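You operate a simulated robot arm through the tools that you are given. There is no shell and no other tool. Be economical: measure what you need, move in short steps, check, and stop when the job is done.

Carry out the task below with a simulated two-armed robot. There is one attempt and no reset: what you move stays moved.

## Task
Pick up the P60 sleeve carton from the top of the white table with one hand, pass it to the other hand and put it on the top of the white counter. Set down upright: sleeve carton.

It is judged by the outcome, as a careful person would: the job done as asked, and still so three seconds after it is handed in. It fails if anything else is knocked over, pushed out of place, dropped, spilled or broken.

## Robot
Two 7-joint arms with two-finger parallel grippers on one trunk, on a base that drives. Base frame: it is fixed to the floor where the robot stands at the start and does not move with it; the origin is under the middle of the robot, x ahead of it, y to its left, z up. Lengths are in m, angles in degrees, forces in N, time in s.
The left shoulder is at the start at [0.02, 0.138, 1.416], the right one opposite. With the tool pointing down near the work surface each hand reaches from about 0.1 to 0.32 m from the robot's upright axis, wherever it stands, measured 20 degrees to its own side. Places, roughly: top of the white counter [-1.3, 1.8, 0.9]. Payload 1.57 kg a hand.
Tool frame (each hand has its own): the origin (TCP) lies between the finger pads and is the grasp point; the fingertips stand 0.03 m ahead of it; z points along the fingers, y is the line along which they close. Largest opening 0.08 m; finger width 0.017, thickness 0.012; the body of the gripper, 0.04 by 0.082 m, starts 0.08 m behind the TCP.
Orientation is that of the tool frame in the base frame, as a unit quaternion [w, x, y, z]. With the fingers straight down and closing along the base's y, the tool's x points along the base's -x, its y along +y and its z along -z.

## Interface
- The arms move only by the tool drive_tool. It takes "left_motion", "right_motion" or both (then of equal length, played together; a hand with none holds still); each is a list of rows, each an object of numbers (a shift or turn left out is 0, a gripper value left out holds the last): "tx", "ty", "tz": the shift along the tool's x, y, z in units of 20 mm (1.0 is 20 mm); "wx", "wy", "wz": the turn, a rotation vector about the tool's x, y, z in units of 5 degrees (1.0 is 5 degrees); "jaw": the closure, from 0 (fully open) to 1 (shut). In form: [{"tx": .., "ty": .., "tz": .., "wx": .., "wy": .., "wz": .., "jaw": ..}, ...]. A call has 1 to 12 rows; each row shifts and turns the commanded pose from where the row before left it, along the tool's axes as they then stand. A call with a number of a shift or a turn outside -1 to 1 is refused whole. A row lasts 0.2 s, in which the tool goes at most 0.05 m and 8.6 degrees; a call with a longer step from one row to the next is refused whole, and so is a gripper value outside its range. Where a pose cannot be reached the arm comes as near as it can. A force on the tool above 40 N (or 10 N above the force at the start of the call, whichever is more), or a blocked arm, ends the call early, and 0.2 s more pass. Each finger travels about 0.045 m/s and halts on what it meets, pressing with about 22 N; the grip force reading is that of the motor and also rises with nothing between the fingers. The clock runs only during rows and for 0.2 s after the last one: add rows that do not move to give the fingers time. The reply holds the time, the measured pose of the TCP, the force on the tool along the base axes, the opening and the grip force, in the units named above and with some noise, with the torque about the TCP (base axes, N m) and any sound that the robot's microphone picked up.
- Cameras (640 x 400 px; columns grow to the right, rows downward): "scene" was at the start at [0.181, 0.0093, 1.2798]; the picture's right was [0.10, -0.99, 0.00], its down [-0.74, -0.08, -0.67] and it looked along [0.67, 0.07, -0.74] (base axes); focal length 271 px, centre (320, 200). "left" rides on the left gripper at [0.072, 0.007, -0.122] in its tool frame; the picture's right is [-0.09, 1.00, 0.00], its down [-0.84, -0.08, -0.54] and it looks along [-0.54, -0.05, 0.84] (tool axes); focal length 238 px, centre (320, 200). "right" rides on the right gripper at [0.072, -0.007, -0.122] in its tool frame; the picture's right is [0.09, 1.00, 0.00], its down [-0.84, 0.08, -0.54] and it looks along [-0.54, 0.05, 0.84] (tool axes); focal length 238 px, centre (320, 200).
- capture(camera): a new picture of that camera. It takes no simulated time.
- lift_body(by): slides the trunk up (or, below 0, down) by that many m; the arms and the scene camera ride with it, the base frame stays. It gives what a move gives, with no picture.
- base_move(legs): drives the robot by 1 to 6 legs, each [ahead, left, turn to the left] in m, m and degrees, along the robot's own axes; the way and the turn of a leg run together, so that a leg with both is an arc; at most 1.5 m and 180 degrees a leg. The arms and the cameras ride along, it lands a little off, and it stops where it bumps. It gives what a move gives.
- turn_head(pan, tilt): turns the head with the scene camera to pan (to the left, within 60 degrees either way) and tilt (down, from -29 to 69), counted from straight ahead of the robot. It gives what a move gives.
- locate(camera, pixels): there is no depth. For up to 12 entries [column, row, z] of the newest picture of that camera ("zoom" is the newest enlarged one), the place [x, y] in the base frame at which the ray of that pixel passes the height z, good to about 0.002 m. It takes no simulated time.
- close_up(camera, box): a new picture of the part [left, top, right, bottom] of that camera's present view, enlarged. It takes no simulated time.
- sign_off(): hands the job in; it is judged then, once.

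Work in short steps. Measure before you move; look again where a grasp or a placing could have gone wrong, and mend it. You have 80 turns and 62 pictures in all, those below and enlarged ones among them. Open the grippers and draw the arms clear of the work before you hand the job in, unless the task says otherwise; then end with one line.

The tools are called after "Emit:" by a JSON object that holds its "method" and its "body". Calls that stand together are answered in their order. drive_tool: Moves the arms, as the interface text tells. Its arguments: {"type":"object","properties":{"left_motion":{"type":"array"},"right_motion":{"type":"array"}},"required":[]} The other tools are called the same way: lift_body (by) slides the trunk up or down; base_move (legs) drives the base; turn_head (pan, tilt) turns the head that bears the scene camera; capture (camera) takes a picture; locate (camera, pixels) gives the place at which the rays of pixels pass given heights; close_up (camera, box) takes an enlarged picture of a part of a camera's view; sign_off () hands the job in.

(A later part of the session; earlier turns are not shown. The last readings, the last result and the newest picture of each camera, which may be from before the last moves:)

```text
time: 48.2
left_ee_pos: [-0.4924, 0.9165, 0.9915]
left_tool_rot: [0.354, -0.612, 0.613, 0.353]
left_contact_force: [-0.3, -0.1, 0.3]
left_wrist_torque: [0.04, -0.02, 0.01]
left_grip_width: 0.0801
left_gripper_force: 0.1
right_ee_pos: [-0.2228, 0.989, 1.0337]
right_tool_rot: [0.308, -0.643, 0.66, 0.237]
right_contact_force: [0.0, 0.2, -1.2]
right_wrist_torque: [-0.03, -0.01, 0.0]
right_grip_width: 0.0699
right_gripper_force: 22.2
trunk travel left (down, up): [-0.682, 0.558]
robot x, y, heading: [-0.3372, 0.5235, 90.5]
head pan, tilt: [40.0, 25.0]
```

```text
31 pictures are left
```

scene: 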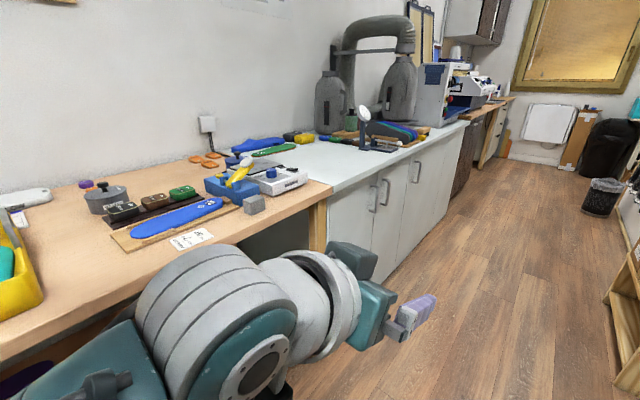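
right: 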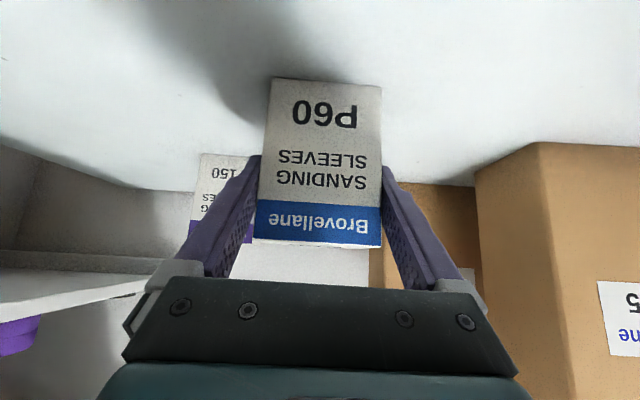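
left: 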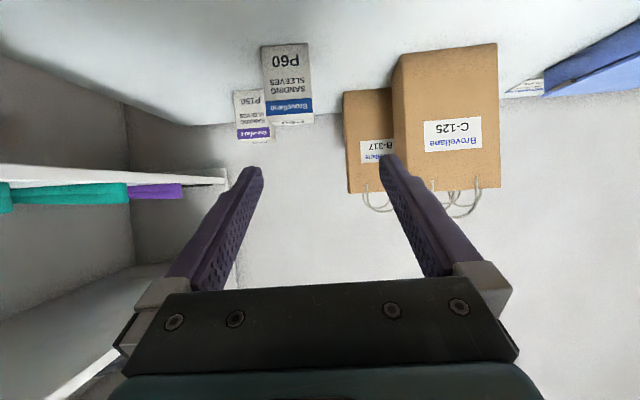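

The white counter is ahead-left, with clear space near pixel (330,165) at its near end. I measure it and zoom in.

Emit:
{"method": "locate", "body": {"camera": "scene", "pixels": [[331, 187, 0.9], [469, 121, 0.9], [275, 148, 0.9], [395, 152, 0.9], [360, 145, 0.9], [330, 165, 0.9], [300, 145, 0.9], [372, 165, 0.9]]}}

Emit:
{"method": "close_up", "body": {"camera": "scene", "box": [230, 80, 486, 240]}}

```text
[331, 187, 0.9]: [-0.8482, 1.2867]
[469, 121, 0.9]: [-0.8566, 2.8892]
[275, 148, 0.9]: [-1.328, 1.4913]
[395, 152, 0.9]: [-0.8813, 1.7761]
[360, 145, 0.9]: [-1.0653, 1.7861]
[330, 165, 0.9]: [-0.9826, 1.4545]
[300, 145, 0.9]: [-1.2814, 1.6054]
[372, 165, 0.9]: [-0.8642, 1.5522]
```

```text
2.50 times, centred on (358, 160) of scene
```

zoom: 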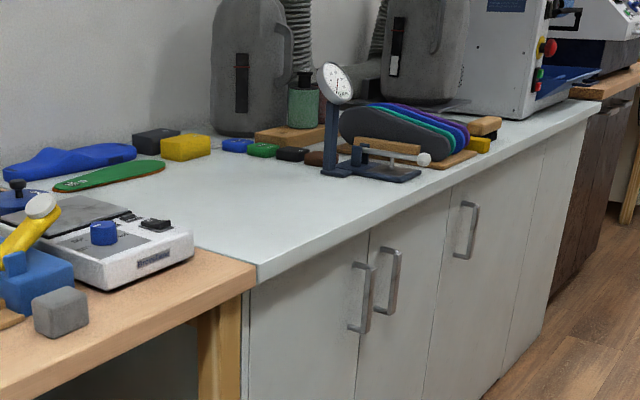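

The counter's front edge is x≈−0.855 and it is clear around (−0.97, 1.5). I do the handover here in the open: raise the left hand while steepening it to 65° and turning it to the right, and turn the right hand with the carton 53° to the left.

Emit:
{"method": "drive_tool", "body": {"left_motion": [{"tx": -0.87, "tz": -0.5, "wy": 1}, {"tx": -0.82, "tz": -0.57, "wy": 1}, {"tx": -0.77, "tz": -0.64, "wy": 1}, {"tx": -0.71, "tz": -0.71, "wy": 1}, {"tx": -0.64, "tz": -0.77, "wy": 1}, {"tx": -0.57, "tz": -0.82, "wy": 1}, {"tx": -0.5, "tz": -0.87, "wy": 1}, {"wx": 0.42, "wz": 0.906}, {"wx": 0.42, "wz": 0.906}, {"wx": 0.42, "wz": 0.906}, {"wx": 0.42, "wz": 0.906}, {"wx": 0.42, "wz": 0.906}], "right_motion": [{"wx": -0.62, "wz": -0.62}, {"wx": -0.62, "wz": -0.62}, {"wx": -0.62, "wz": -0.62}, {"wx": -0.62, "wz": -0.62}, {"wx": -0.62, "wz": -0.62}, {"wx": -0.62, "wz": -0.62}, {"wx": -0.62, "wz": -0.62}, {"wx": -0.62, "wz": -0.62}, {"wx": -0.62, "wz": -0.62}, {"wx": -0.62, "wz": -0.62}, {"wx": -0.62, "wz": -0.62}, {"wx": -0.62, "wz": -0.62}]}}

Emit:
{"method": "turn_head", "body": {"pan": 0, "tilt": 35}}

Emit:
{"method": "capture", "body": {"camera": "scene"}}

```text
time: 50.8
left_ee_pos: [-0.5279, 0.9514, 1.097]
left_tool_rot: [0.173, -0.529, 0.822, 0.121]
left_contact_force: [-0.1, -0.1, -0.3]
left_wrist_torque: [0.0, 0.0, 0.0]
left_grip_width: 0.0799
left_gripper_force: 0.1
left hand out of reach, approached as far as the arm can: row 6, 7, 8, 9, 10, 11, 12
right_ee_pos: [-0.2253, 0.9897, 1.0346]
right_tool_rot: [-0.148, 0.88, -0.313, -0.325]
right_contact_force: [0.4, -0.4, -1.2]
right_wrist_torque: [-0.04, -0.06, 0.01]
right_grip_width: 0.0695
right_gripper_force: 21.7
trunk travel left (down, up): [-0.682, 0.558]
robot x, y, heading: [-0.3352, 0.5248, 89.8]
head pan, tilt: [40.0, 25.0]
```

```text
time: 51.9
left_ee_pos: [-0.5246, 0.9518, 1.0989]
left_tool_rot: [0.179, -0.527, 0.822, 0.12]
left_contact_force: [-0.5, -0.1, -0.1]
left_wrist_torque: [-0.03, 0.0, 0.03]
left_grip_width: 0.0799
left_gripper_force: 0.2
right_ee_pos: [-0.2242, 0.9895, 1.0343]
right_tool_rot: [-0.149, 0.88, -0.314, -0.325]
right_contact_force: [0.2, 1.1, -2.0]
right_wrist_torque: [-0.02, -0.03, 0.02]
right_grip_width: 0.0697
right_gripper_force: 21.5
trunk travel left (down, up): [-0.682, 0.558]
robot x, y, heading: [-0.3365, 0.5202, 90.4]
head pan, tilt: [0.0, 35.0]
```

```text
29 pictures are left
```

scene: 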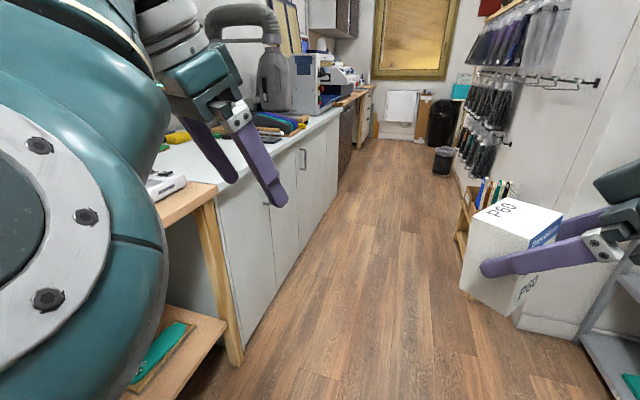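

The left hand ran against its upper reach (z≈1.10), so I do the handover lower: bring the right hand with the carton down to z≈0.93 and in front of the chest while levelling it (3° off), and finish the left's turn.

Emit:
{"method": "drive_tool", "body": {"left_motion": [{"tz": 0.4, "ty": 0.3, "wx": 0.42, "wz": 0.906}, {"tz": 0.4, "ty": 0.3, "wx": 0.42, "wz": 0.906}, {"tz": 0.4, "ty": 0.3, "wx": 0.42, "wz": 0.906}, {"tz": 0.4, "ty": 0.3, "wx": 0.42, "wz": 0.906}, {}, {}, {}, {}, {}], "right_motion": [{"wy": -0.58, "wx": -0.54, "wz": 0.54}, {"tx": 0.305, "ty": 0.87, "tz": 0.53}, {"tx": 0.305, "ty": 0.87, "tz": 0.53}, {"tx": 0.305, "ty": 0.87, "tz": 0.53}, {"tx": 0.305, "ty": 0.87, "tz": 0.53}, {"tx": 0.305, "ty": 0.87, "tz": 0.53}, {"tx": 0.305, "ty": 0.87, "tz": 0.53}, {"tx": 0.305, "ty": 0.87, "tz": 0.53}, {"tx": 0.305, "ty": 0.87, "tz": 0.53}]}}

Emit:
{"method": "capture", "body": {"camera": "scene"}}

```text
time: 53.9
left_ee_pos: [-0.5309, 0.9755, 1.0694]
left_tool_rot: [0.199, -0.373, 0.902, 0.083]
left_contact_force: [0.0, -1.0, -0.5]
left_wrist_torque: [0.0, -0.01, 0.0]
left_grip_width: 0.0801
left_gripper_force: 0.0
right_ee_pos: [-0.3356, 0.9003, 0.9404]
right_tool_rot: [-0.129, 0.867, -0.324, -0.356]
right_contact_force: [0.4, 0.6, -1.8]
right_wrist_torque: [-0.06, -0.03, 0.0]
right_grip_width: 0.0699
right_gripper_force: 21.8
trunk travel left (down, up): [-0.682, 0.558]
robot x, y, heading: [-0.3369, 0.5234, 90.4]
head pan, tilt: [0.0, 35.0]
```

```text
28 pictures are left
```

scene: 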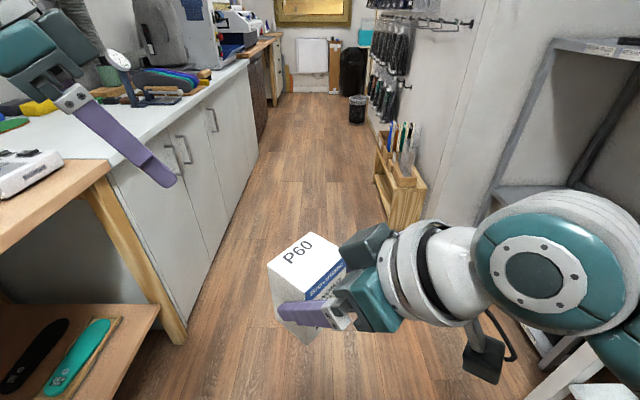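

Carton is now upright in front at about (−0.345, 0.908), bottom z≈0.872. I turn the left a further 4° to match the box sides and bring it to a pre-handover pose 0.10 m back along its axis, (−0.377, 0.880, 1.046).

Emit:
{"method": "drive_tool", "body": {"left_motion": [{"wx": -0.35, "wz": -0.74}, {"tx": -0.082, "ty": -0.89, "tz": 0.17}, {"tx": -0.082, "ty": -0.89, "tz": 0.17}, {"tx": -0.082, "ty": -0.89, "tz": 0.17}, {"tx": -0.082, "ty": -0.89, "tz": 0.17}, {"tx": -0.082, "ty": -0.89, "tz": 0.17}, {"tx": -0.082, "ty": -0.89, "tz": 0.17}, {"tx": -0.082, "ty": -0.89, "tz": 0.17}, {"tx": -0.082, "ty": -0.89, "tz": 0.17}, {"tx": -0.082, "ty": -0.89, "tz": 0.17}, {"tx": -0.082, "ty": -0.89, "tz": 0.17}, {}]}}

Emit:
{"method": "capture", "body": {"camera": "scene"}}

Emit:
{"method": "capture", "body": {"camera": "left"}}

```text
time: 56.5
left_ee_pos: [-0.379, 0.8804, 1.0441]
left_tool_rot: [0.196, -0.406, 0.888, 0.09]
left_contact_force: [0.6, 0.3, 0.4]
left_wrist_torque: [-0.03, -0.02, 0.0]
left_grip_width: 0.0801
left_gripper_force: 0.0
right_ee_pos: [-0.3355, 0.9001, 0.9414]
right_tool_rot: [-0.129, 0.867, -0.323, -0.358]
right_contact_force: [-1.0, 0.2, -1.7]
right_wrist_torque: [-0.03, 0.01, 0.0]
right_grip_width: 0.0698
right_gripper_force: 22.0
trunk travel left (down, up): [-0.682, 0.558]
robot x, y, heading: [-0.3369, 0.5235, 90.1]
head pan, tilt: [0.0, 35.0]
```

```text
27 pictures are left
```

scene: 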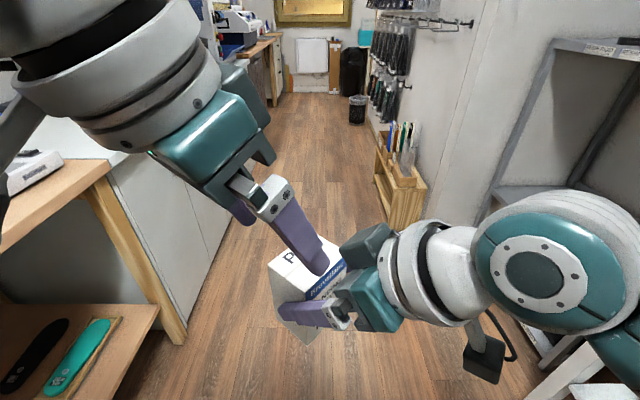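

```text
26 pictures are left
```

left: 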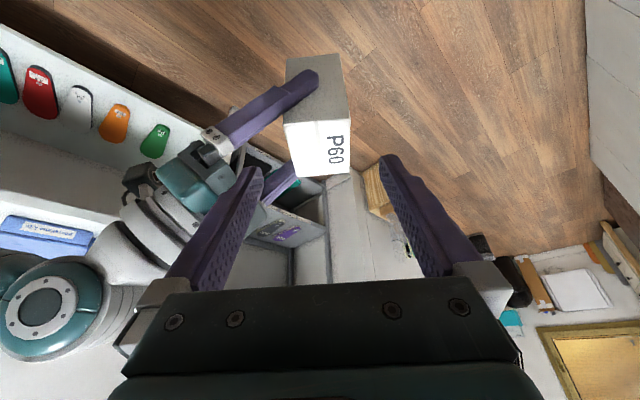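

The carton lies between the left fingers in the left view (285–350 vs 262–380). I advance 0.05 m along the axis and recheck.

Emit:
{"method": "drive_tool", "body": {"left_motion": [{"tz": 0.5}, {"tz": 0.5}, {"tz": 0.5}, {"tz": 0.5}, {"tz": 0.5}, {}]}}

Emit:
{"method": "capture", "body": {"camera": "left"}}

Emit:
{"method": "close_up", "body": {"camera": "scene", "box": [180, 160, 500, 360]}}

```text
time: 57.9
left_ee_pos: [-0.3648, 0.8961, 0.9997]
left_tool_rot: [0.197, -0.405, 0.888, 0.091]
left_contact_force: [0.7, 0.6, -0.4]
left_wrist_torque: [-0.02, -0.02, -0.02]
left_grip_width: 0.0801
left_gripper_force: 0.1
right_ee_pos: [-0.3346, 0.9013, 0.941]
right_tool_rot: [-0.129, 0.867, -0.323, -0.357]
right_contact_force: [-0.5, -0.7, -1.6]
right_wrist_torque: [0.02, -0.02, -0.01]
right_grip_width: 0.0694
right_gripper_force: 22.3
trunk travel left (down, up): [-0.682, 0.558]
robot x, y, heading: [-0.3367, 0.522, 89.9]
head pan, tilt: [0.0, 35.0]
```

```text
25 pictures are left
```

left: 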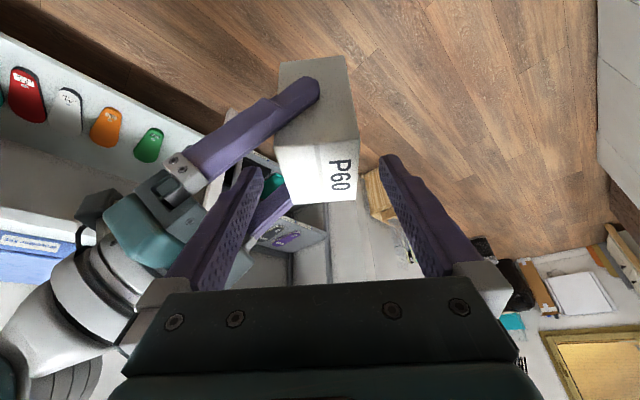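

```text
2.00 times, centred on (340, 260) of scene
```

zoom: 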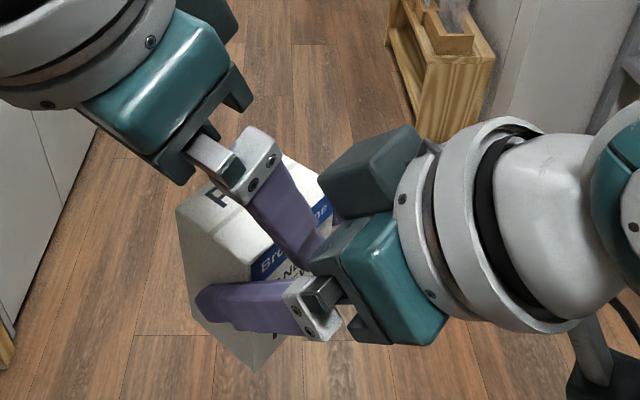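

Left finger on the robot side has to slip between the carton and the right gripper's housing. I aim slightly farther from the housing (less deep, a bit towards the left) and advance 0.02 m, then check.

Emit:
{"method": "drive_tool", "body": {"left_motion": [{"tx": 0.28}, {"tz": 0.5}, {"tz": 0.5}, {}]}}

Emit:
{"method": "close_up", "body": {"camera": "scene", "box": [220, 190, 444, 330]}}

Emit:
{"method": "capture", "body": {"camera": "left"}}

```text
time: 58.9
left_ee_pos: [-0.363, 0.8988, 0.9784]
left_tool_rot: [0.195, -0.406, 0.888, 0.092]
left_contact_force: [0.4, 1.3, 0.9]
left_wrist_torque: [-0.05, -0.02, 0.04]
left_grip_width: 0.0797
left_gripper_force: 0.1
right_ee_pos: [-0.3343, 0.9004, 0.942]
right_tool_rot: [-0.129, 0.867, -0.324, -0.356]
right_contact_force: [-1.2, -1.2, -1.4]
right_wrist_torque: [0.07, -0.03, -0.04]
right_grip_width: 0.0699
right_gripper_force: 22.2
trunk travel left (down, up): [-0.682, 0.558]
robot x, y, heading: [-0.3411, 0.5224, 89.8]
head pan, tilt: [0.0, 35.0]
```

```text
2.86 times, centred on (332, 260) of scene
```

zoom: 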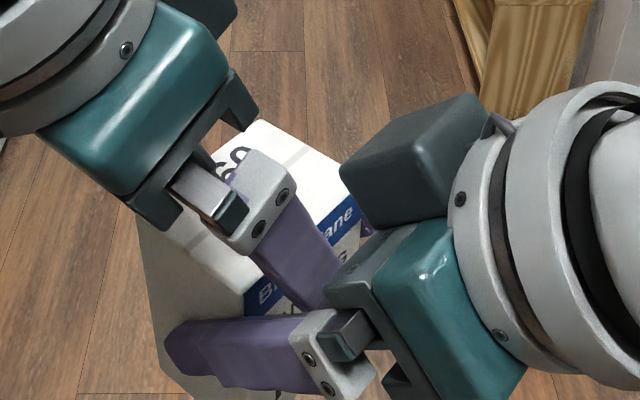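

```text
22 pictures are left
```

left: 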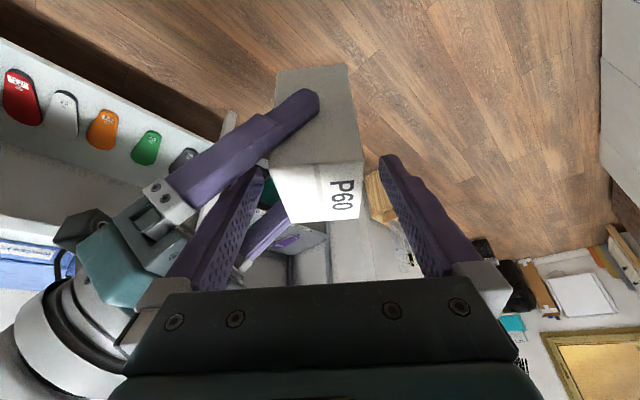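

Clearances look fine. I advance the last 0.02 m.

Emit:
{"method": "drive_tool", "body": {"left_motion": [{"tz": 0.5}, {"tz": 0.5}, {}]}}

Emit:
{"method": "capture", "body": {"camera": "left"}}

Emit:
{"method": "close_up", "body": {"camera": "scene", "box": [220, 190, 444, 330]}}

```text
time: 59.7
left_ee_pos: [-0.3567, 0.9056, 0.9606]
left_tool_rot: [0.196, -0.405, 0.888, 0.092]
left_contact_force: [0.8, 1.6, 1.2]
left_wrist_torque: [-0.11, -0.04, 0.07]
left_grip_width: 0.0794
left_gripper_force: 0.1
right_ee_pos: [-0.3346, 0.9008, 0.9412]
right_tool_rot: [-0.129, 0.867, -0.324, -0.357]
right_contact_force: [-0.6, -1.0, -2.6]
right_wrist_torque: [0.11, -0.08, -0.03]
right_grip_width: 0.0698
right_gripper_force: 22.4
trunk travel left (down, up): [-0.682, 0.558]
robot x, y, heading: [-0.3358, 0.5209, 90.0]
head pan, tilt: [0.0, 35.0]
```

```text
21 pictures are left
```

left: 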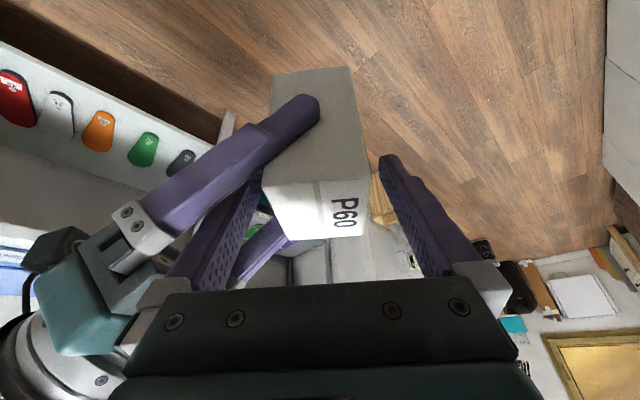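

```text
2.86 times, centred on (332, 260) of scene
```

zoom: 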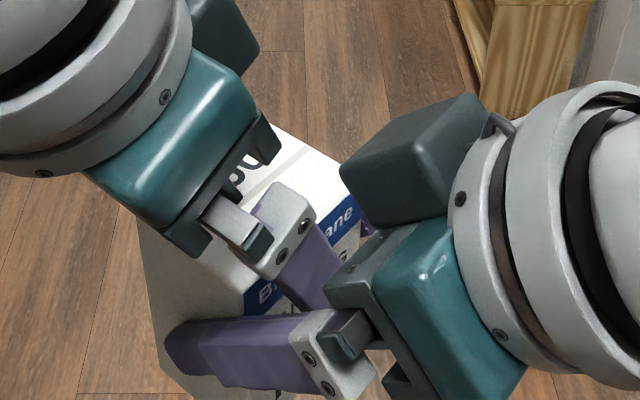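

Pose is as planned, with only slight force (~2 N). I centre by 3 mm and close the left jaw gradually.

Emit:
{"method": "drive_tool", "body": {"left_motion": [{"ty": -0.15, "jaw": 0.1}, {"jaw": 0.2}, {"jaw": 0.35}, {"jaw": 0.5}, {"jaw": 1}, {"jaw": 1}]}}

Emit:
{"method": "capture", "body": {"camera": "left"}}

```text
time: 61.1
left_ee_pos: [-0.3558, 0.9047, 0.961]
left_tool_rot: [0.195, -0.406, 0.888, 0.093]
left_contact_force: [-11.5, 12.5, -4.5]
left_wrist_torque: [0.07, 0.11, 0.1]
left_grip_width: 0.0548
left_gripper_force: 22.1
right_ee_pos: [-0.3345, 0.9004, 0.941]
right_tool_rot: [-0.129, 0.867, -0.324, -0.356]
right_contact_force: [12.6, -13.3, 5.3]
right_wrist_torque: [0.2, 0.3, 0.13]
right_grip_width: 0.0698
right_gripper_force: 22.0
trunk travel left (down, up): [-0.682, 0.558]
robot x, y, heading: [-0.3375, 0.5218, 90.1]
head pan, tilt: [0.0, 35.0]
```

```text
19 pictures are left
```

left: 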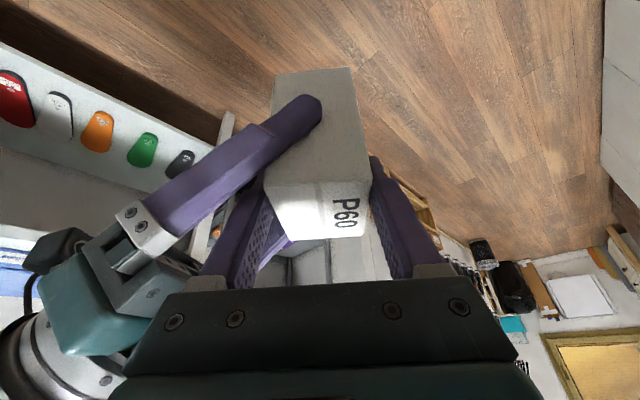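

Width 0.055 matches the carton's depth, but there is a 17 N side force along the closing line. I shift the left hand 2 mm that way to relax it before releasing.

Emit:
{"method": "drive_tool", "body": {"left_motion": [{"ty": 0.1}, {}, {}]}}

```text
time: 61.9
left_ee_pos: [-0.3552, 0.9058, 0.9615]
left_tool_rot: [0.196, -0.405, 0.888, 0.09]
left_contact_force: [-6.7, 0.3, 2.2]
left_wrist_torque: [0.34, 0.39, 0.19]
left_grip_width: 0.0548
left_gripper_force: 22.3
right_ee_pos: [-0.3341, 0.9006, 0.9404]
right_tool_rot: [-0.129, 0.867, -0.324, -0.356]
right_contact_force: [7.2, -0.2, -3.8]
right_wrist_torque: [-0.37, -0.29, -0.22]
right_grip_width: 0.0698
right_gripper_force: 22.3
trunk travel left (down, up): [-0.682, 0.558]
robot x, y, heading: [-0.3377, 0.5215, 90.1]
head pan, tilt: [0.0, 35.0]
```

Force relaxed to 7 N. Now I open the right hand and hold, then check that the left keeps the carton.

Emit:
{"method": "drive_tool", "body": {"right_motion": [{"jaw": 0.7}, {"jaw": 0.3}, {"jaw": 0}, {"jaw": 0}, {"jaw": 0}]}}

Emit:
{"method": "close_up", "body": {"camera": "scene", "box": [220, 190, 444, 330]}}

```text
time: 63.1
left_ee_pos: [-0.3561, 0.9055, 0.9597]
left_tool_rot: [0.197, -0.406, 0.888, 0.091]
left_contact_force: [1.1, -0.1, 0.5]
left_wrist_torque: [0.0, 0.03, 0.0]
left_grip_width: 0.0547
left_gripper_force: 22.0
right_ee_pos: [-0.3356, 0.9009, 0.9411]
right_tool_rot: [-0.128, 0.867, -0.323, -0.357]
right_contact_force: [0.5, 0.2, 0.0]
right_wrist_torque: [-0.01, 0.0, 0.03]
right_grip_width: 0.08
right_gripper_force: 0.1
trunk travel left (down, up): [-0.682, 0.558]
robot x, y, heading: [-0.3367, 0.5201, 89.8]
head pan, tilt: [0.0, 35.0]
```

```text
2.86 times, centred on (332, 260) of scene
```

zoom: 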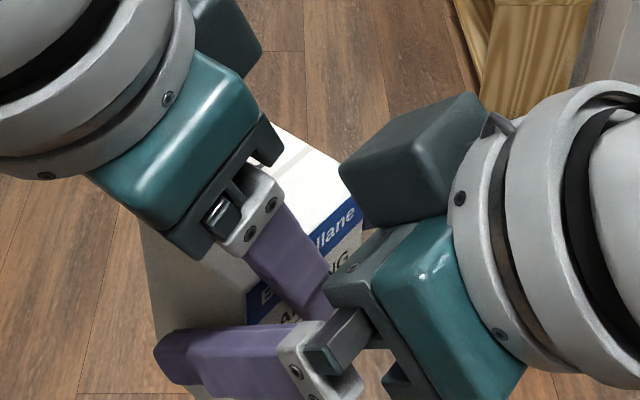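

The carton stays put. I withdraw the right hand along its axis, slowly.

Emit:
{"method": "drive_tool", "body": {"right_motion": [{"tz": -0.5}, {"tz": -0.5}, {"tz": -0.5}, {"tz": -0.8}, {"tz": -0.8}, {"tz": -0.8}, {"tz": -0.8}, {}]}}

Emit:
{"method": "capture", "body": {"camera": "scene"}}

```text
time: 64.9
left_ee_pos: [-0.3576, 0.9046, 0.9606]
left_tool_rot: [0.197, -0.405, 0.888, 0.09]
left_contact_force: [-0.3, 0.3, -0.2]
left_wrist_torque: [-0.01, -0.02, -0.01]
left_grip_width: 0.0547
left_gripper_force: 21.6
right_ee_pos: [-0.2851, 0.8563, 1.0077]
right_tool_rot: [-0.128, 0.867, -0.324, -0.357]
right_contact_force: [0.4, 0.2, 0.4]
right_wrist_torque: [0.01, 0.0, 0.0]
right_grip_width: 0.0799
right_gripper_force: 0.1
trunk travel left (down, up): [-0.682, 0.558]
robot x, y, heading: [-0.3407, 0.5296, 90.0]
head pan, tilt: [0.0, 35.0]
```

```text
17 pictures are left
```

scene: 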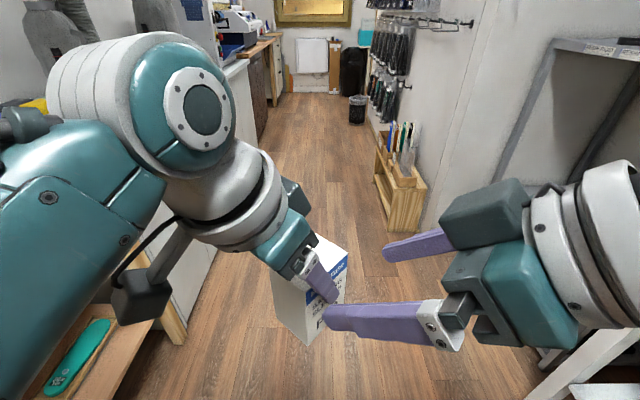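

The carton is held upright by the left hand alone. I draw the right hand further back and right, and turn the left hand (with carton) 45° back to straight ahead while moving it left.

Emit:
{"method": "drive_tool", "body": {"left_motion": [{}, {}, {"wx": -0.42, "wz": -0.906}, {"wx": -0.42, "wz": -0.906}, {"wx": -0.42, "wz": -0.906}, {"wx": -0.42, "wz": -0.906}, {"wx": -0.42, "wz": -0.906}, {"wx": -0.42, "wz": -0.906}, {"wx": -0.42, "wz": -0.906}, {"wx": -0.42, "wz": -0.906}, {"ty": 0.9}, {"ty": 0.9}], "right_motion": [{"tz": -0.6, "ty": -0.6}, {"tz": -0.6, "ty": -0.6}, {"tz": -0.3, "ty": -0.7}, {"ty": -0.7}, {"ty": -0.7}, {}, {}, {}, {}, {}, {}, {}]}}

Emit:
{"method": "lift_body", "body": {"by": 0.1}}

Emit:
{"method": "turn_head", "body": {"pan": 0, "tilt": 40}}

Emit:
{"method": "capture", "body": {"camera": "scene"}}

```text
time: 67.5
left_ee_pos: [-0.3909, 0.9061, 0.9618]
left_tool_rot: [0.155, -0.685, 0.695, 0.15]
left_contact_force: [0.4, -0.4, 0.0]
left_wrist_torque: [-0.01, 0.0, -0.02]
left_grip_width: 0.0549
left_gripper_force: 21.5
right_ee_pos: [-0.2249, 0.8935, 1.0294]
right_tool_rot: [-0.129, 0.867, -0.323, -0.357]
right_contact_force: [-0.1, 0.3, 0.5]
right_wrist_torque: [-0.01, 0.0, 0.02]
right_grip_width: 0.0798
right_gripper_force: 0.1
trunk travel left (down, up): [-0.682, 0.558]
robot x, y, heading: [-0.3347, 0.5245, 90.1]
head pan, tilt: [0.0, 35.0]
```

```text
time: 68.8
left_ee_pos: [-0.3923, 0.9062, 1.0604]
left_tool_rot: [0.154, -0.684, 0.697, 0.152]
left_contact_force: [0.8, 0.5, -1.6]
left_wrist_torque: [-0.04, -0.03, 0.04]
left_grip_width: 0.0549
left_gripper_force: 22.1
right_ee_pos: [-0.2246, 0.8939, 1.1287]
right_tool_rot: [-0.129, 0.867, -0.324, -0.356]
right_contact_force: [-0.4, 0.2, -0.2]
right_wrist_torque: [0.01, -0.01, 0.0]
right_grip_width: 0.0797
right_gripper_force: 0.1
trunk travel left (down, up): [-0.782, 0.458]
robot x, y, heading: [-0.3379, 0.527, 90.1]
head pan, tilt: [0.0, 35.0]
```

```text
time: 69.5
left_ee_pos: [-0.393, 0.9053, 1.0614]
left_tool_rot: [0.154, -0.684, 0.696, 0.152]
left_contact_force: [-0.8, 0.2, -2.3]
left_wrist_torque: [-0.04, 0.01, 0.0]
left_grip_width: 0.0546
left_gripper_force: 22.2
right_ee_pos: [-0.2241, 0.8943, 1.1279]
right_tool_rot: [-0.13, 0.866, -0.324, -0.357]
right_contact_force: [-0.4, -0.3, 0.0]
right_wrist_torque: [0.01, 0.0, -0.01]
right_grip_width: 0.08
right_gripper_force: 0.1
trunk travel left (down, up): [-0.782, 0.458]
robot x, y, heading: [-0.3394, 0.5221, 89.9]
head pan, tilt: [0.0, 40.0]
```

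```text
16 pictures are left
```

scene: 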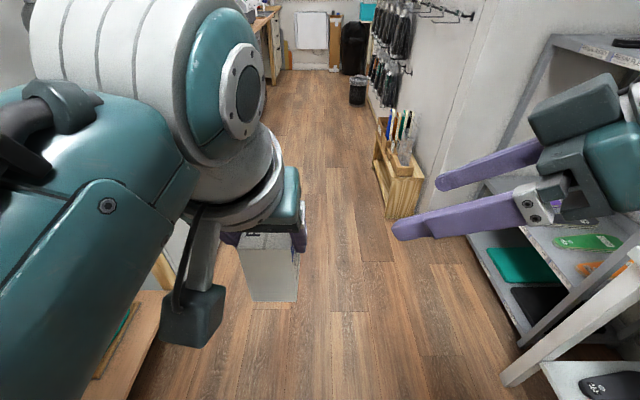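

Both hands are fine. I drive ahead 0.95 m along the aisle (to y≈1.47) at this safe height, then turn left 90° to face the counter.

Emit:
{"method": "base_move", "body": {"legs": [[0.5, 0, 0], [0.45, 0, 0]]}}

Emit:
{"method": "base_move", "body": {"legs": [[0, 0, 90]]}}

Emit:
{"method": "capture", "body": {"camera": "scene"}}

```text
time: 74.7
left_ee_pos: [-0.3925, 1.8508, 1.0601]
left_tool_rot: [0.154, -0.685, 0.696, 0.152]
left_contact_force: [0.2, 0.2, -1.1]
left_wrist_torque: [-0.02, -0.02, 0.0]
left_grip_width: 0.0547
left_gripper_force: 21.7
right_ee_pos: [-0.2227, 1.8383, 1.129]
right_tool_rot: [-0.13, 0.866, -0.323, -0.358]
right_contact_force: [-0.3, -0.5, 0.3]
right_wrist_torque: [-0.03, 0.0, -0.02]
right_grip_width: 0.0801
right_gripper_force: 0.0
trunk travel left (down, up): [-0.782, 0.458]
robot x, y, heading: [-0.3372, 1.4675, 90.0]
head pan, tilt: [0.0, 40.0]
```

```text
time: 78.9
left_ee_pos: [-0.7193, 1.4119, 1.0601]
left_tool_rot: [-0.001, 0.976, -0.009, -0.217]
left_contact_force: [-0.6, 0.1, -1.2]
left_wrist_torque: [0.02, 0.02, 0.01]
left_grip_width: 0.0548
left_gripper_force: 21.8
right_ee_pos: [-0.7062, 1.5816, 1.1288]
right_tool_rot: [0.16, 0.842, 0.383, -0.343]
right_contact_force: [-0.3, -0.1, 0.5]
right_wrist_torque: [-0.02, -0.02, 0.03]
right_grip_width: 0.0801
right_gripper_force: 0.0
trunk travel left (down, up): [-0.782, 0.458]
robot x, y, heading: [-0.3379, 1.4633, 179.8]
head pan, tilt: [0.0, 40.0]
```

```text
15 pictures are left
```

scene: 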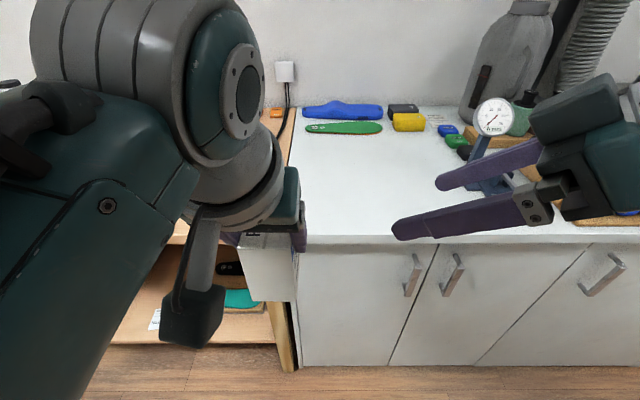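

I measure the counter edge, the gauge and other items, from this view.

Emit:
{"method": "locate", "body": {"camera": "scene", "pixels": [[302, 240, 0.9], [430, 241, 0.9], [490, 190, 0.9], [340, 133, 0.9], [410, 131, 0.9], [360, 200, 0.9], [297, 160, 0.9], [495, 117, 1.05]]}}

Emit:
{"method": "capture", "body": {"camera": "left"}}

```text
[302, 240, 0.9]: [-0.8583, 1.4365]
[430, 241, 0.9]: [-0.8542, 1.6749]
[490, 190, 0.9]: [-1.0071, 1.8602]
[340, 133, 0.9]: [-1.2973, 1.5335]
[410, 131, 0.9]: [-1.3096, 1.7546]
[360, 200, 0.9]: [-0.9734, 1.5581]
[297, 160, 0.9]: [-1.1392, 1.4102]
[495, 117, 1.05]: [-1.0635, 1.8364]
```

```text
14 pictures are left
```

left: 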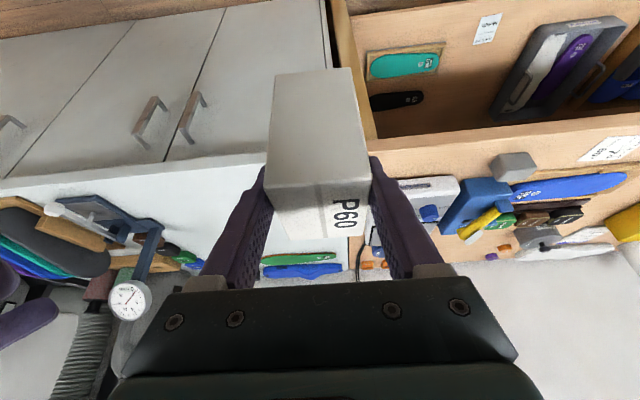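

The counter's corner disagrees with my earlier reading, so its height may not be exactly 0.9. I triangulate its front edge from the left hand camera as well as a second object point.

Emit:
{"method": "locate", "body": {"camera": "left", "pixels": [[200, 164, 0.9], [200, 164, 0.85], [200, 164, 0.8], [100, 176, 0.9], [100, 176, 0.85], [350, 240, 0.9], [350, 240, 0.85], [262, 268, 0.9], [262, 268, 0.85]]}}

Emit:
{"method": "locate", "body": {"camera": "scene", "pixels": [[340, 241, 0.9], [340, 241, 0.85], [340, 241, 0.8], [302, 240, 0.85], [297, 160, 0.85], [383, 124, 0.9], [383, 124, 0.85]]}}

Emit:
{"method": "close_up", "body": {"camera": "scene", "box": [220, 90, 476, 250]}}

Emit:
{"method": "close_up", "body": {"camera": "left", "box": [160, 120, 416, 280]}}

```text
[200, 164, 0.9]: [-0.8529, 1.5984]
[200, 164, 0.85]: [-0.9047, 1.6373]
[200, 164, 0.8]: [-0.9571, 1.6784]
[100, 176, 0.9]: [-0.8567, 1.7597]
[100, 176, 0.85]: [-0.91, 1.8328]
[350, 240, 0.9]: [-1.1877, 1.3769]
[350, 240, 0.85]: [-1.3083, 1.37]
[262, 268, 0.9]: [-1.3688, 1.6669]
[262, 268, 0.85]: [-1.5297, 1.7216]
```

```text
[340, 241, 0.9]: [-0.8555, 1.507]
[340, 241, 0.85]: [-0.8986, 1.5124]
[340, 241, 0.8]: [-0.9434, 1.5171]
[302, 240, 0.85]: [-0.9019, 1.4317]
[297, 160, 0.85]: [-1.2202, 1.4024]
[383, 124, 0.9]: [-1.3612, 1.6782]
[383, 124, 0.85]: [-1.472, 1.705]
```

```text
2.50 times, centred on (348, 170) of scene
```

zoom: 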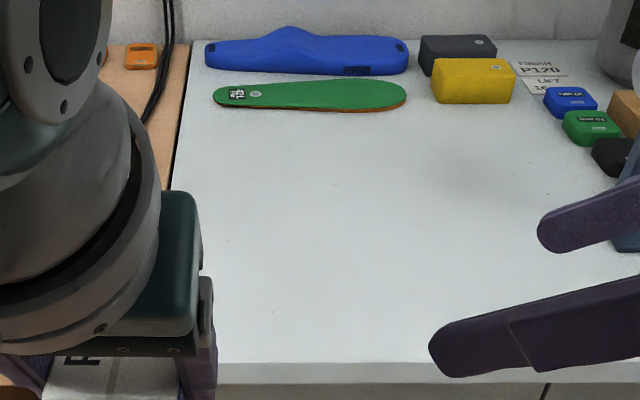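

```text
2.50 times, centred on (288, 200) of left
```

zoom: 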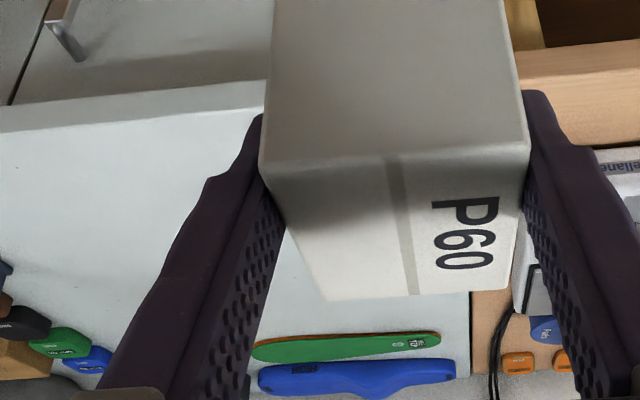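

The counter height (≈0.9) and front edge x≈−0.855 are confirmed; its left boundary is nearer y≈1.39, so I place around y≈1.52. I pull the right hand back a little, shift right 0.10 m and approach 0.17 m.

Emit:
{"method": "drive_tool", "body": {"right_motion": [{"tz": -0.5, "ty": 0.4}, {"tz": -0.5, "ty": 0.4}, {"tz": -0.5, "ty": 0.4}, {"tz": -0.5, "ty": 0.4}]}}

Emit:
{"method": "base_move", "body": {"legs": [[0, -0.1, 0], [0.17, 0, 0]]}}

Emit:
{"method": "turn_head", "body": {"pan": 0, "tilt": 55}}

Emit:
{"method": "capture", "body": {"camera": "scene"}}

```text
time: 79.9
left_ee_pos: [-0.7185, 1.4134, 1.0604]
left_tool_rot: [-0.001, 0.976, -0.009, -0.216]
left_contact_force: [0.2, -0.2, -0.8]
left_wrist_torque: [0.02, -0.04, 0.01]
left_grip_width: 0.0549
left_gripper_force: 21.8
right_ee_pos: [-0.6648, 1.5816, 1.1592]
right_tool_rot: [0.162, 0.842, 0.384, -0.344]
right_contact_force: [0.6, -0.5, -0.4]
right_wrist_torque: [0.0, -0.01, 0.0]
right_grip_width: 0.08
right_gripper_force: 0.1
trunk travel left (down, up): [-0.782, 0.458]
robot x, y, heading: [-0.3376, 1.4688, 180.2]
head pan, tilt: [0.0, 40.0]
```

```text
time: 82.2
left_ee_pos: [-0.8879, 1.5137, 1.0601]
left_tool_rot: [-0.001, 0.976, -0.01, -0.216]
left_contact_force: [0.4, -0.5, -1.5]
left_wrist_torque: [0.0, -0.01, 0.0]
left_grip_width: 0.0548
left_gripper_force: 22.2
right_ee_pos: [-0.8329, 1.6831, 1.1569]
right_tool_rot: [0.161, 0.842, 0.383, -0.344]
right_contact_force: [0.6, -0.8, 0.1]
right_wrist_torque: [-0.01, 0.02, 0.0]
right_grip_width: 0.0798
right_gripper_force: 0.0
trunk travel left (down, up): [-0.782, 0.458]
robot x, y, heading: [-0.5035, 1.5682, 179.9]
head pan, tilt: [0.0, 40.0]
```

```text
time: 82.9
left_ee_pos: [-0.8871, 1.5131, 1.0597]
left_tool_rot: [-0.001, 0.976, -0.009, -0.217]
left_contact_force: [-0.5, 0.5, -0.8]
left_wrist_torque: [-0.02, -0.02, 0.01]
left_grip_width: 0.0548
left_gripper_force: 22.1
right_ee_pos: [-0.8332, 1.6826, 1.1572]
right_tool_rot: [0.161, 0.842, 0.383, -0.343]
right_contact_force: [-0.8, -0.3, -0.8]
right_wrist_torque: [0.01, -0.03, 0.0]
right_grip_width: 0.0798
right_gripper_force: 0.1
trunk travel left (down, up): [-0.782, 0.458]
robot x, y, heading: [-0.5088, 1.5695, 179.9]
head pan, tilt: [0.0, 55.0]
```

```text
11 pictures are left
```

scene: 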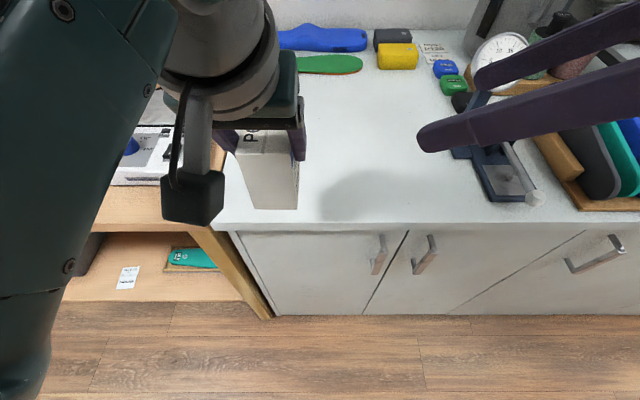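

I measure the counter's front-left corner (215,230), the front edge and carton bottom corners (254,209),(297,209), and gauge base.

Emit:
{"method": "locate", "body": {"camera": "scene", "pixels": [[215, 230, 0.9], [330, 224, 0.9], [254, 209, 0.97], [297, 209, 0.97], [490, 200, 0.9], [320, 72, 0.9]]}}

```text
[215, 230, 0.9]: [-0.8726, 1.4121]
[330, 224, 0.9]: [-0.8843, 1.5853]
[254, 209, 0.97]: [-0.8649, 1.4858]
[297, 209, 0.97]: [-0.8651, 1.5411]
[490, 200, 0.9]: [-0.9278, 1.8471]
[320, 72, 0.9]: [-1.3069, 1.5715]
```

Carton bottom is at z≈0.972, y 1.486–1.541, well inside the counter's left boundary. I extend the left hand 0.065 m ahead and lower 0.055 m.

Emit:
{"method": "drive_tool", "body": {"left_motion": [{"tx": -0.74, "tz": 0.34}, {"tx": -0.74, "tz": 0.34}, {"tx": -0.74, "tz": 0.34}, {"tx": -0.74, "tz": 0.34}, {"tx": 0.29, "tz": 0.62}, {"tx": 0.29, "tz": 0.62}, {"tx": 0.29, "tz": 0.62}, {"tx": 0.29, "tz": 0.62}, {}]}}

Emit:
{"method": "capture", "body": {"camera": "scene"}}

```text
time: 84.9
left_ee_pos: [-0.9526, 1.5145, 1.0053]
left_tool_rot: [-0.001, 0.976, -0.008, -0.216]
left_contact_force: [0.5, 0.1, -2.0]
left_wrist_torque: [0.03, -0.03, -0.01]
left_grip_width: 0.0548
left_gripper_force: 21.8
right_ee_pos: [-0.8328, 1.6822, 1.1577]
right_tool_rot: [0.161, 0.842, 0.384, -0.343]
right_contact_force: [0.9, -0.5, 0.0]
right_wrist_torque: [-0.02, 0.01, 0.0]
right_grip_width: 0.0801
right_gripper_force: 0.0
trunk travel left (down, up): [-0.782, 0.458]
robot x, y, heading: [-0.5067, 1.5664, 179.9]
head pan, tilt: [0.0, 55.0]
```

```text
10 pictures are left
```

scene: 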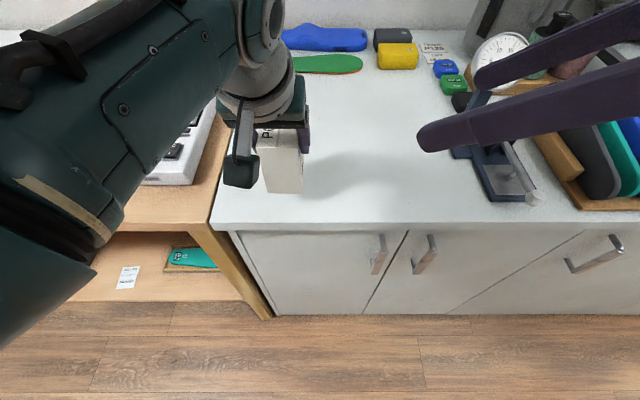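

The carton is over the counter, about 17 mm above. I lower in 3 mm steps and watch the force.

Emit:
{"method": "drive_tool", "body": {"left_motion": [{"tx": 0.063, "tz": 0.136}, {"tx": 0.063, "tz": 0.136}, {"tx": 0.063, "tz": 0.136}, {"tx": 0.063, "tz": 0.136}, {}]}}

```text
time: 86.1
left_ee_pos: [-0.9524, 1.5159, 0.9924]
left_tool_rot: [-0.001, 0.976, -0.01, -0.217]
left_contact_force: [-0.2, -0.4, -1.7]
left_wrist_torque: [0.0, 0.02, -0.03]
left_grip_width: 0.0547
left_gripper_force: 22.1
right_ee_pos: [-0.8338, 1.6833, 1.1574]
right_tool_rot: [0.162, 0.842, 0.384, -0.343]
right_contact_force: [0.8, -0.5, -0.4]
right_wrist_torque: [0.03, 0.0, -0.02]
right_grip_width: 0.0802
right_gripper_force: 0.1
trunk travel left (down, up): [-0.782, 0.458]
robot x, y, heading: [-0.5041, 1.5641, 179.9]
head pan, tilt: [0.0, 55.0]
```

No contact yet (−1.7 N is just the load). I go on in 2 mm steps.

Emit:
{"method": "drive_tool", "body": {"left_motion": [{"tx": 0.042, "tz": 0.09}, {"tx": 0.042, "tz": 0.09}, {}]}}

Emit:
{"method": "close_up", "body": {"camera": "scene", "box": [200, 110, 360, 210]}}

```text
time: 86.9
left_ee_pos: [-0.9527, 1.5144, 0.9898]
left_tool_rot: [-0.001, 0.976, -0.009, -0.216]
left_contact_force: [0.0, -0.3, -2.2]
left_wrist_torque: [0.02, 0.01, 0.01]
left_grip_width: 0.0545
left_gripper_force: 22.0
right_ee_pos: [-0.8328, 1.6829, 1.1578]
right_tool_rot: [0.162, 0.842, 0.384, -0.343]
right_contact_force: [-0.2, 0.0, 0.0]
right_wrist_torque: [-0.02, 0.0, -0.01]
right_grip_width: 0.08
right_gripper_force: 0.1
trunk travel left (down, up): [-0.782, 0.458]
robot x, y, heading: [-0.5041, 1.5697, 180.2]
head pan, tilt: [0.0, 55.0]
```

```text
4.00 times, centred on (280, 160) of scene
```

zoom: 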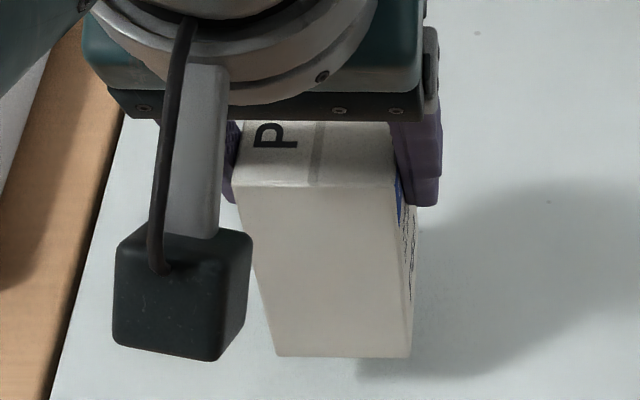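

The shadow shows a small gap under the carton. I continue down in 2 mm steps.

Emit:
{"method": "drive_tool", "body": {"left_motion": [{"tx": 0.042, "tz": 0.09}, {"tx": 0.042, "tz": 0.09}, {"tx": 0.042, "tz": 0.09}, {}]}}

```text
time: 87.9
left_ee_pos: [-0.9539, 1.5153, 0.9844]
left_tool_rot: [-0.001, 0.976, -0.009, -0.217]
left_contact_force: [-0.5, 0.5, -2.2]
left_wrist_torque: [0.0, -0.02, 0.01]
left_grip_width: 0.055
left_gripper_force: 21.6
right_ee_pos: [-0.8337, 1.6832, 1.1572]
right_tool_rot: [0.162, 0.842, 0.384, -0.343]
right_contact_force: [-0.1, -0.1, -0.8]
right_wrist_torque: [-0.01, -0.03, -0.01]
right_grip_width: 0.08
right_gripper_force: 0.0
trunk travel left (down, up): [-0.782, 0.458]
robot x, y, heading: [-0.5073, 1.5722, 179.9]
head pan, tilt: [0.0, 55.0]
```

Emit:
{"method": "drive_tool", "body": {"left_motion": [{"tx": 0.042, "tz": 0.09}, {"tx": 0.042, "tz": 0.09}, {"tx": 0.042, "tz": 0.09}, {}]}}

Emit:
{"method": "close_up", "body": {"camera": "scene", "box": [200, 110, 360, 210]}}

```text
time: 88.9
left_ee_pos: [-0.9522, 1.5147, 0.9786]
left_tool_rot: [-0.002, 0.976, -0.01, -0.216]
left_contact_force: [-0.5, -0.2, -0.6]
left_wrist_torque: [0.02, -0.02, -0.01]
left_grip_width: 0.0549
left_gripper_force: 22.1
right_ee_pos: [-0.8326, 1.6828, 1.1578]
right_tool_rot: [0.162, 0.842, 0.384, -0.343]
right_contact_force: [-0.2, -0.9, -0.6]
right_wrist_torque: [-0.03, 0.01, 0.01]
right_grip_width: 0.0801
right_gripper_force: 0.1
trunk travel left (down, up): [-0.782, 0.458]
robot x, y, heading: [-0.5035, 1.5697, 180.0]
head pan, tilt: [0.0, 55.0]
```

```text
4.00 times, centred on (280, 160) of scene
```

zoom: 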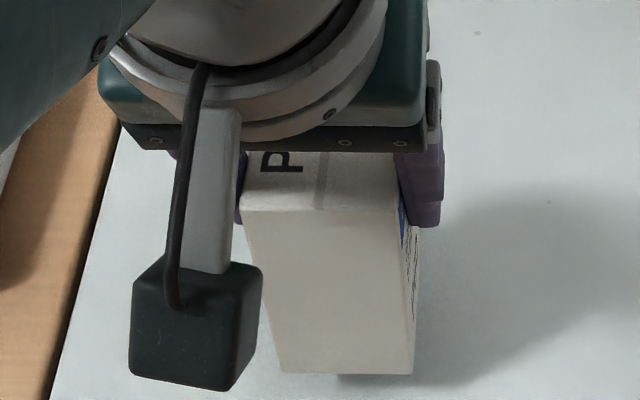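

Still a thin shadow under the base; I continue down carefully.

Emit:
{"method": "drive_tool", "body": {"left_motion": [{"tx": 0.042, "tz": 0.09}, {"tx": 0.042, "tz": 0.09}, {}]}}

```text
time: 89.7
left_ee_pos: [-0.9539, 1.5156, 0.9735]
left_tool_rot: [-0.002, 0.976, -0.009, -0.216]
left_contact_force: [-0.8, -0.5, -1.4]
left_wrist_torque: [0.02, 0.01, -0.03]
left_grip_width: 0.0544
left_gripper_force: 21.8
right_ee_pos: [-0.8332, 1.6825, 1.1572]
right_tool_rot: [0.161, 0.842, 0.384, -0.343]
right_contact_force: [0.0, -0.5, 0.1]
right_wrist_torque: [0.01, 0.0, 0.03]
right_grip_width: 0.0801
right_gripper_force: 0.0
trunk travel left (down, up): [-0.782, 0.458]
robot x, y, heading: [-0.5053, 1.5689, 180.0]
head pan, tilt: [0.0, 55.0]
```

Emit:
{"method": "drive_tool", "body": {"left_motion": [{"tx": 0.042, "tz": 0.09}, {"tx": 0.042, "tz": 0.09}, {}]}}

Emit:
{"method": "close_up", "body": {"camera": "scene", "box": [240, 160, 336, 220]}}

```text
time: 90.5
left_ee_pos: [-0.9522, 1.5152, 0.9706]
left_tool_rot: [-0.001, 0.976, -0.009, -0.216]
left_contact_force: [0.0, -0.1, -1.4]
left_wrist_torque: [0.02, 0.0, -0.01]
left_grip_width: 0.0547
left_gripper_force: 21.8
right_ee_pos: [-0.8325, 1.6824, 1.1584]
right_tool_rot: [0.161, 0.842, 0.383, -0.343]
right_contact_force: [0.3, -0.4, -0.1]
right_wrist_torque: [-0.03, 0.0, 0.0]
right_grip_width: 0.08
right_gripper_force: 0.0
trunk travel left (down, up): [-0.782, 0.458]
robot x, y, heading: [-0.505, 1.5671, 179.8]
head pan, tilt: [0.0, 55.0]
```

```text
6.67 times, centred on (288, 190) of scene
```

zoom: 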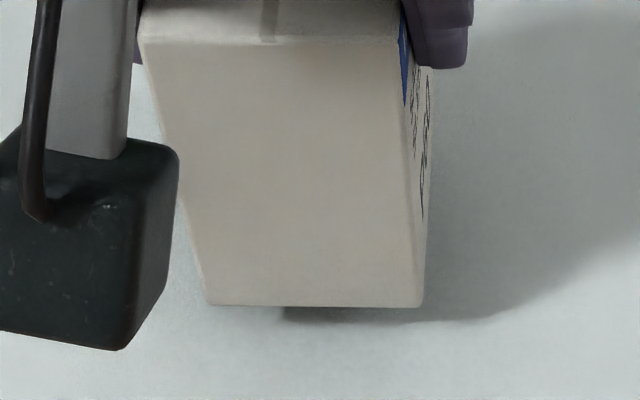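

The shadow gap shrank from about 3 px to 2 px; still some mm to go. I continue.

Emit:
{"method": "drive_tool", "body": {"left_motion": [{"tx": 0.042, "tz": 0.09}, {"tx": 0.042, "tz": 0.09}, {"tx": 0.042, "tz": 0.09}, {}]}}

```text
time: 91.5
left_ee_pos: [-0.9532, 1.5162, 0.9635]
left_tool_rot: [-0.001, 0.976, -0.009, -0.216]
left_contact_force: [0.7, 0.4, -1.1]
left_wrist_torque: [0.01, -0.04, 0.03]
left_grip_width: 0.0547
left_gripper_force: 21.7
right_ee_pos: [-0.8332, 1.6833, 1.1569]
right_tool_rot: [0.162, 0.842, 0.384, -0.343]
right_contact_force: [1.2, -0.7, 0.0]
right_wrist_torque: [0.02, -0.01, -0.02]
right_grip_width: 0.0798
right_gripper_force: 0.1
trunk travel left (down, up): [-0.782, 0.458]
robot x, y, heading: [-0.5034, 1.5685, 179.9]
head pan, tilt: [0.0, 55.0]
```

Emit:
{"method": "drive_tool", "body": {"left_motion": [{"tx": 0.042, "tz": 0.09}, {"tx": 0.042, "tz": 0.09}, {}]}}

Emit:
{"method": "close_up", "body": {"camera": "scene", "box": [240, 160, 336, 220]}}

```text
time: 92.3
left_ee_pos: [-0.9536, 1.5158, 0.9613]
left_tool_rot: [-0.001, 0.976, -0.01, -0.216]
left_contact_force: [0.8, 0.6, -1.3]
left_wrist_torque: [0.0, -0.04, -0.01]
left_grip_width: 0.0547
left_gripper_force: 21.9
right_ee_pos: [-0.8339, 1.6818, 1.1579]
right_tool_rot: [0.162, 0.842, 0.383, -0.343]
right_contact_force: [-0.5, -0.3, -1.0]
right_wrist_torque: [0.03, -0.04, 0.05]
right_grip_width: 0.0801
right_gripper_force: 0.1
trunk travel left (down, up): [-0.782, 0.458]
robot x, y, heading: [-0.5049, 1.5665, 180.1]
head pan, tilt: [0.0, 55.0]
```

```text
6.67 times, centred on (288, 190) of scene
```

zoom: 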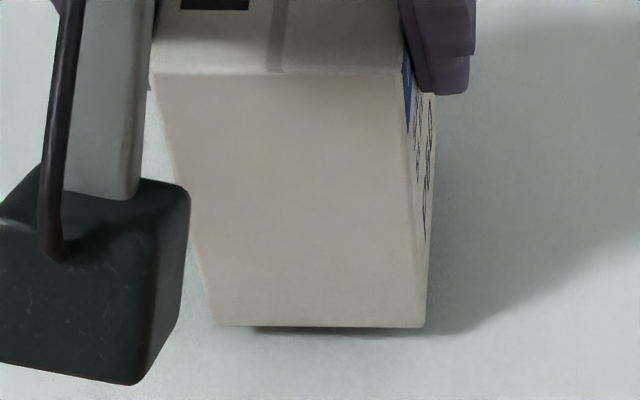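

Shadow gap halved (14→7 px over 9 mm), so about 8 mm remain. I lower in 2 mm steps by 6 mm, then finer ones.

Emit:
{"method": "drive_tool", "body": {"left_motion": [{"tx": 0.042, "tz": 0.09}, {"tx": 0.042, "tz": 0.09}, {"tx": 0.042, "tz": 0.09}, {}]}}

Emit:
{"method": "drive_tool", "body": {"left_motion": [{"tx": 0.021, "tz": 0.045}, {}]}}

Emit:
{"method": "drive_tool", "body": {"left_motion": [{"tx": 0.021, "tz": 0.045}, {}]}}

```text
time: 93.3
left_ee_pos: [-0.9534, 1.5152, 0.9551]
left_tool_rot: [-0.001, 0.976, -0.009, -0.216]
left_contact_force: [1.2, 0.3, -0.7]
left_wrist_torque: [-0.02, 0.0, 0.02]
left_grip_width: 0.0546
left_gripper_force: 22.0
right_ee_pos: [-0.8346, 1.6837, 1.1573]
right_tool_rot: [0.162, 0.842, 0.383, -0.344]
right_contact_force: [0.1, 0.4, -0.8]
right_wrist_torque: [-0.01, -0.02, 0.01]
right_grip_width: 0.08
right_gripper_force: 0.0
trunk travel left (down, up): [-0.782, 0.458]
robot x, y, heading: [-0.5045, 1.5672, 179.9]
head pan, tilt: [0.0, 55.0]
```

```text
time: 93.9
left_ee_pos: [-0.9534, 1.5145, 0.9535]
left_tool_rot: [-0.002, 0.976, -0.01, -0.217]
left_contact_force: [0.1, -0.1, -2.1]
left_wrist_torque: [-0.03, -0.01, -0.01]
left_grip_width: 0.055
left_gripper_force: 22.6
right_ee_pos: [-0.8338, 1.6841, 1.1573]
right_tool_rot: [0.162, 0.842, 0.384, -0.343]
right_contact_force: [0.4, 0.4, 0.0]
right_wrist_torque: [-0.03, 0.01, 0.0]
right_grip_width: 0.0798
right_gripper_force: 0.0
trunk travel left (down, up): [-0.782, 0.458]
robot x, y, heading: [-0.5009, 1.5714, 180.0]
head pan, tilt: [0.0, 55.0]
```

```text
time: 94.5
left_ee_pos: [-0.9545, 1.5153, 0.9529]
left_tool_rot: [-0.001, 0.976, -0.011, -0.217]
left_contact_force: [-0.3, -0.1, -1.2]
left_wrist_torque: [0.02, 0.01, 0.0]
left_grip_width: 0.0547
left_gripper_force: 21.9
right_ee_pos: [-0.8346, 1.6827, 1.1572]
right_tool_rot: [0.162, 0.842, 0.384, -0.344]
right_contact_force: [0.2, -0.9, 0.0]
right_wrist_torque: [0.0, -0.01, -0.01]
right_grip_width: 0.0801
right_gripper_force: 0.0
trunk travel left (down, up): [-0.782, 0.458]
robot x, y, heading: [-0.5068, 1.5661, 179.7]
head pan, tilt: [0.0, 55.0]
```

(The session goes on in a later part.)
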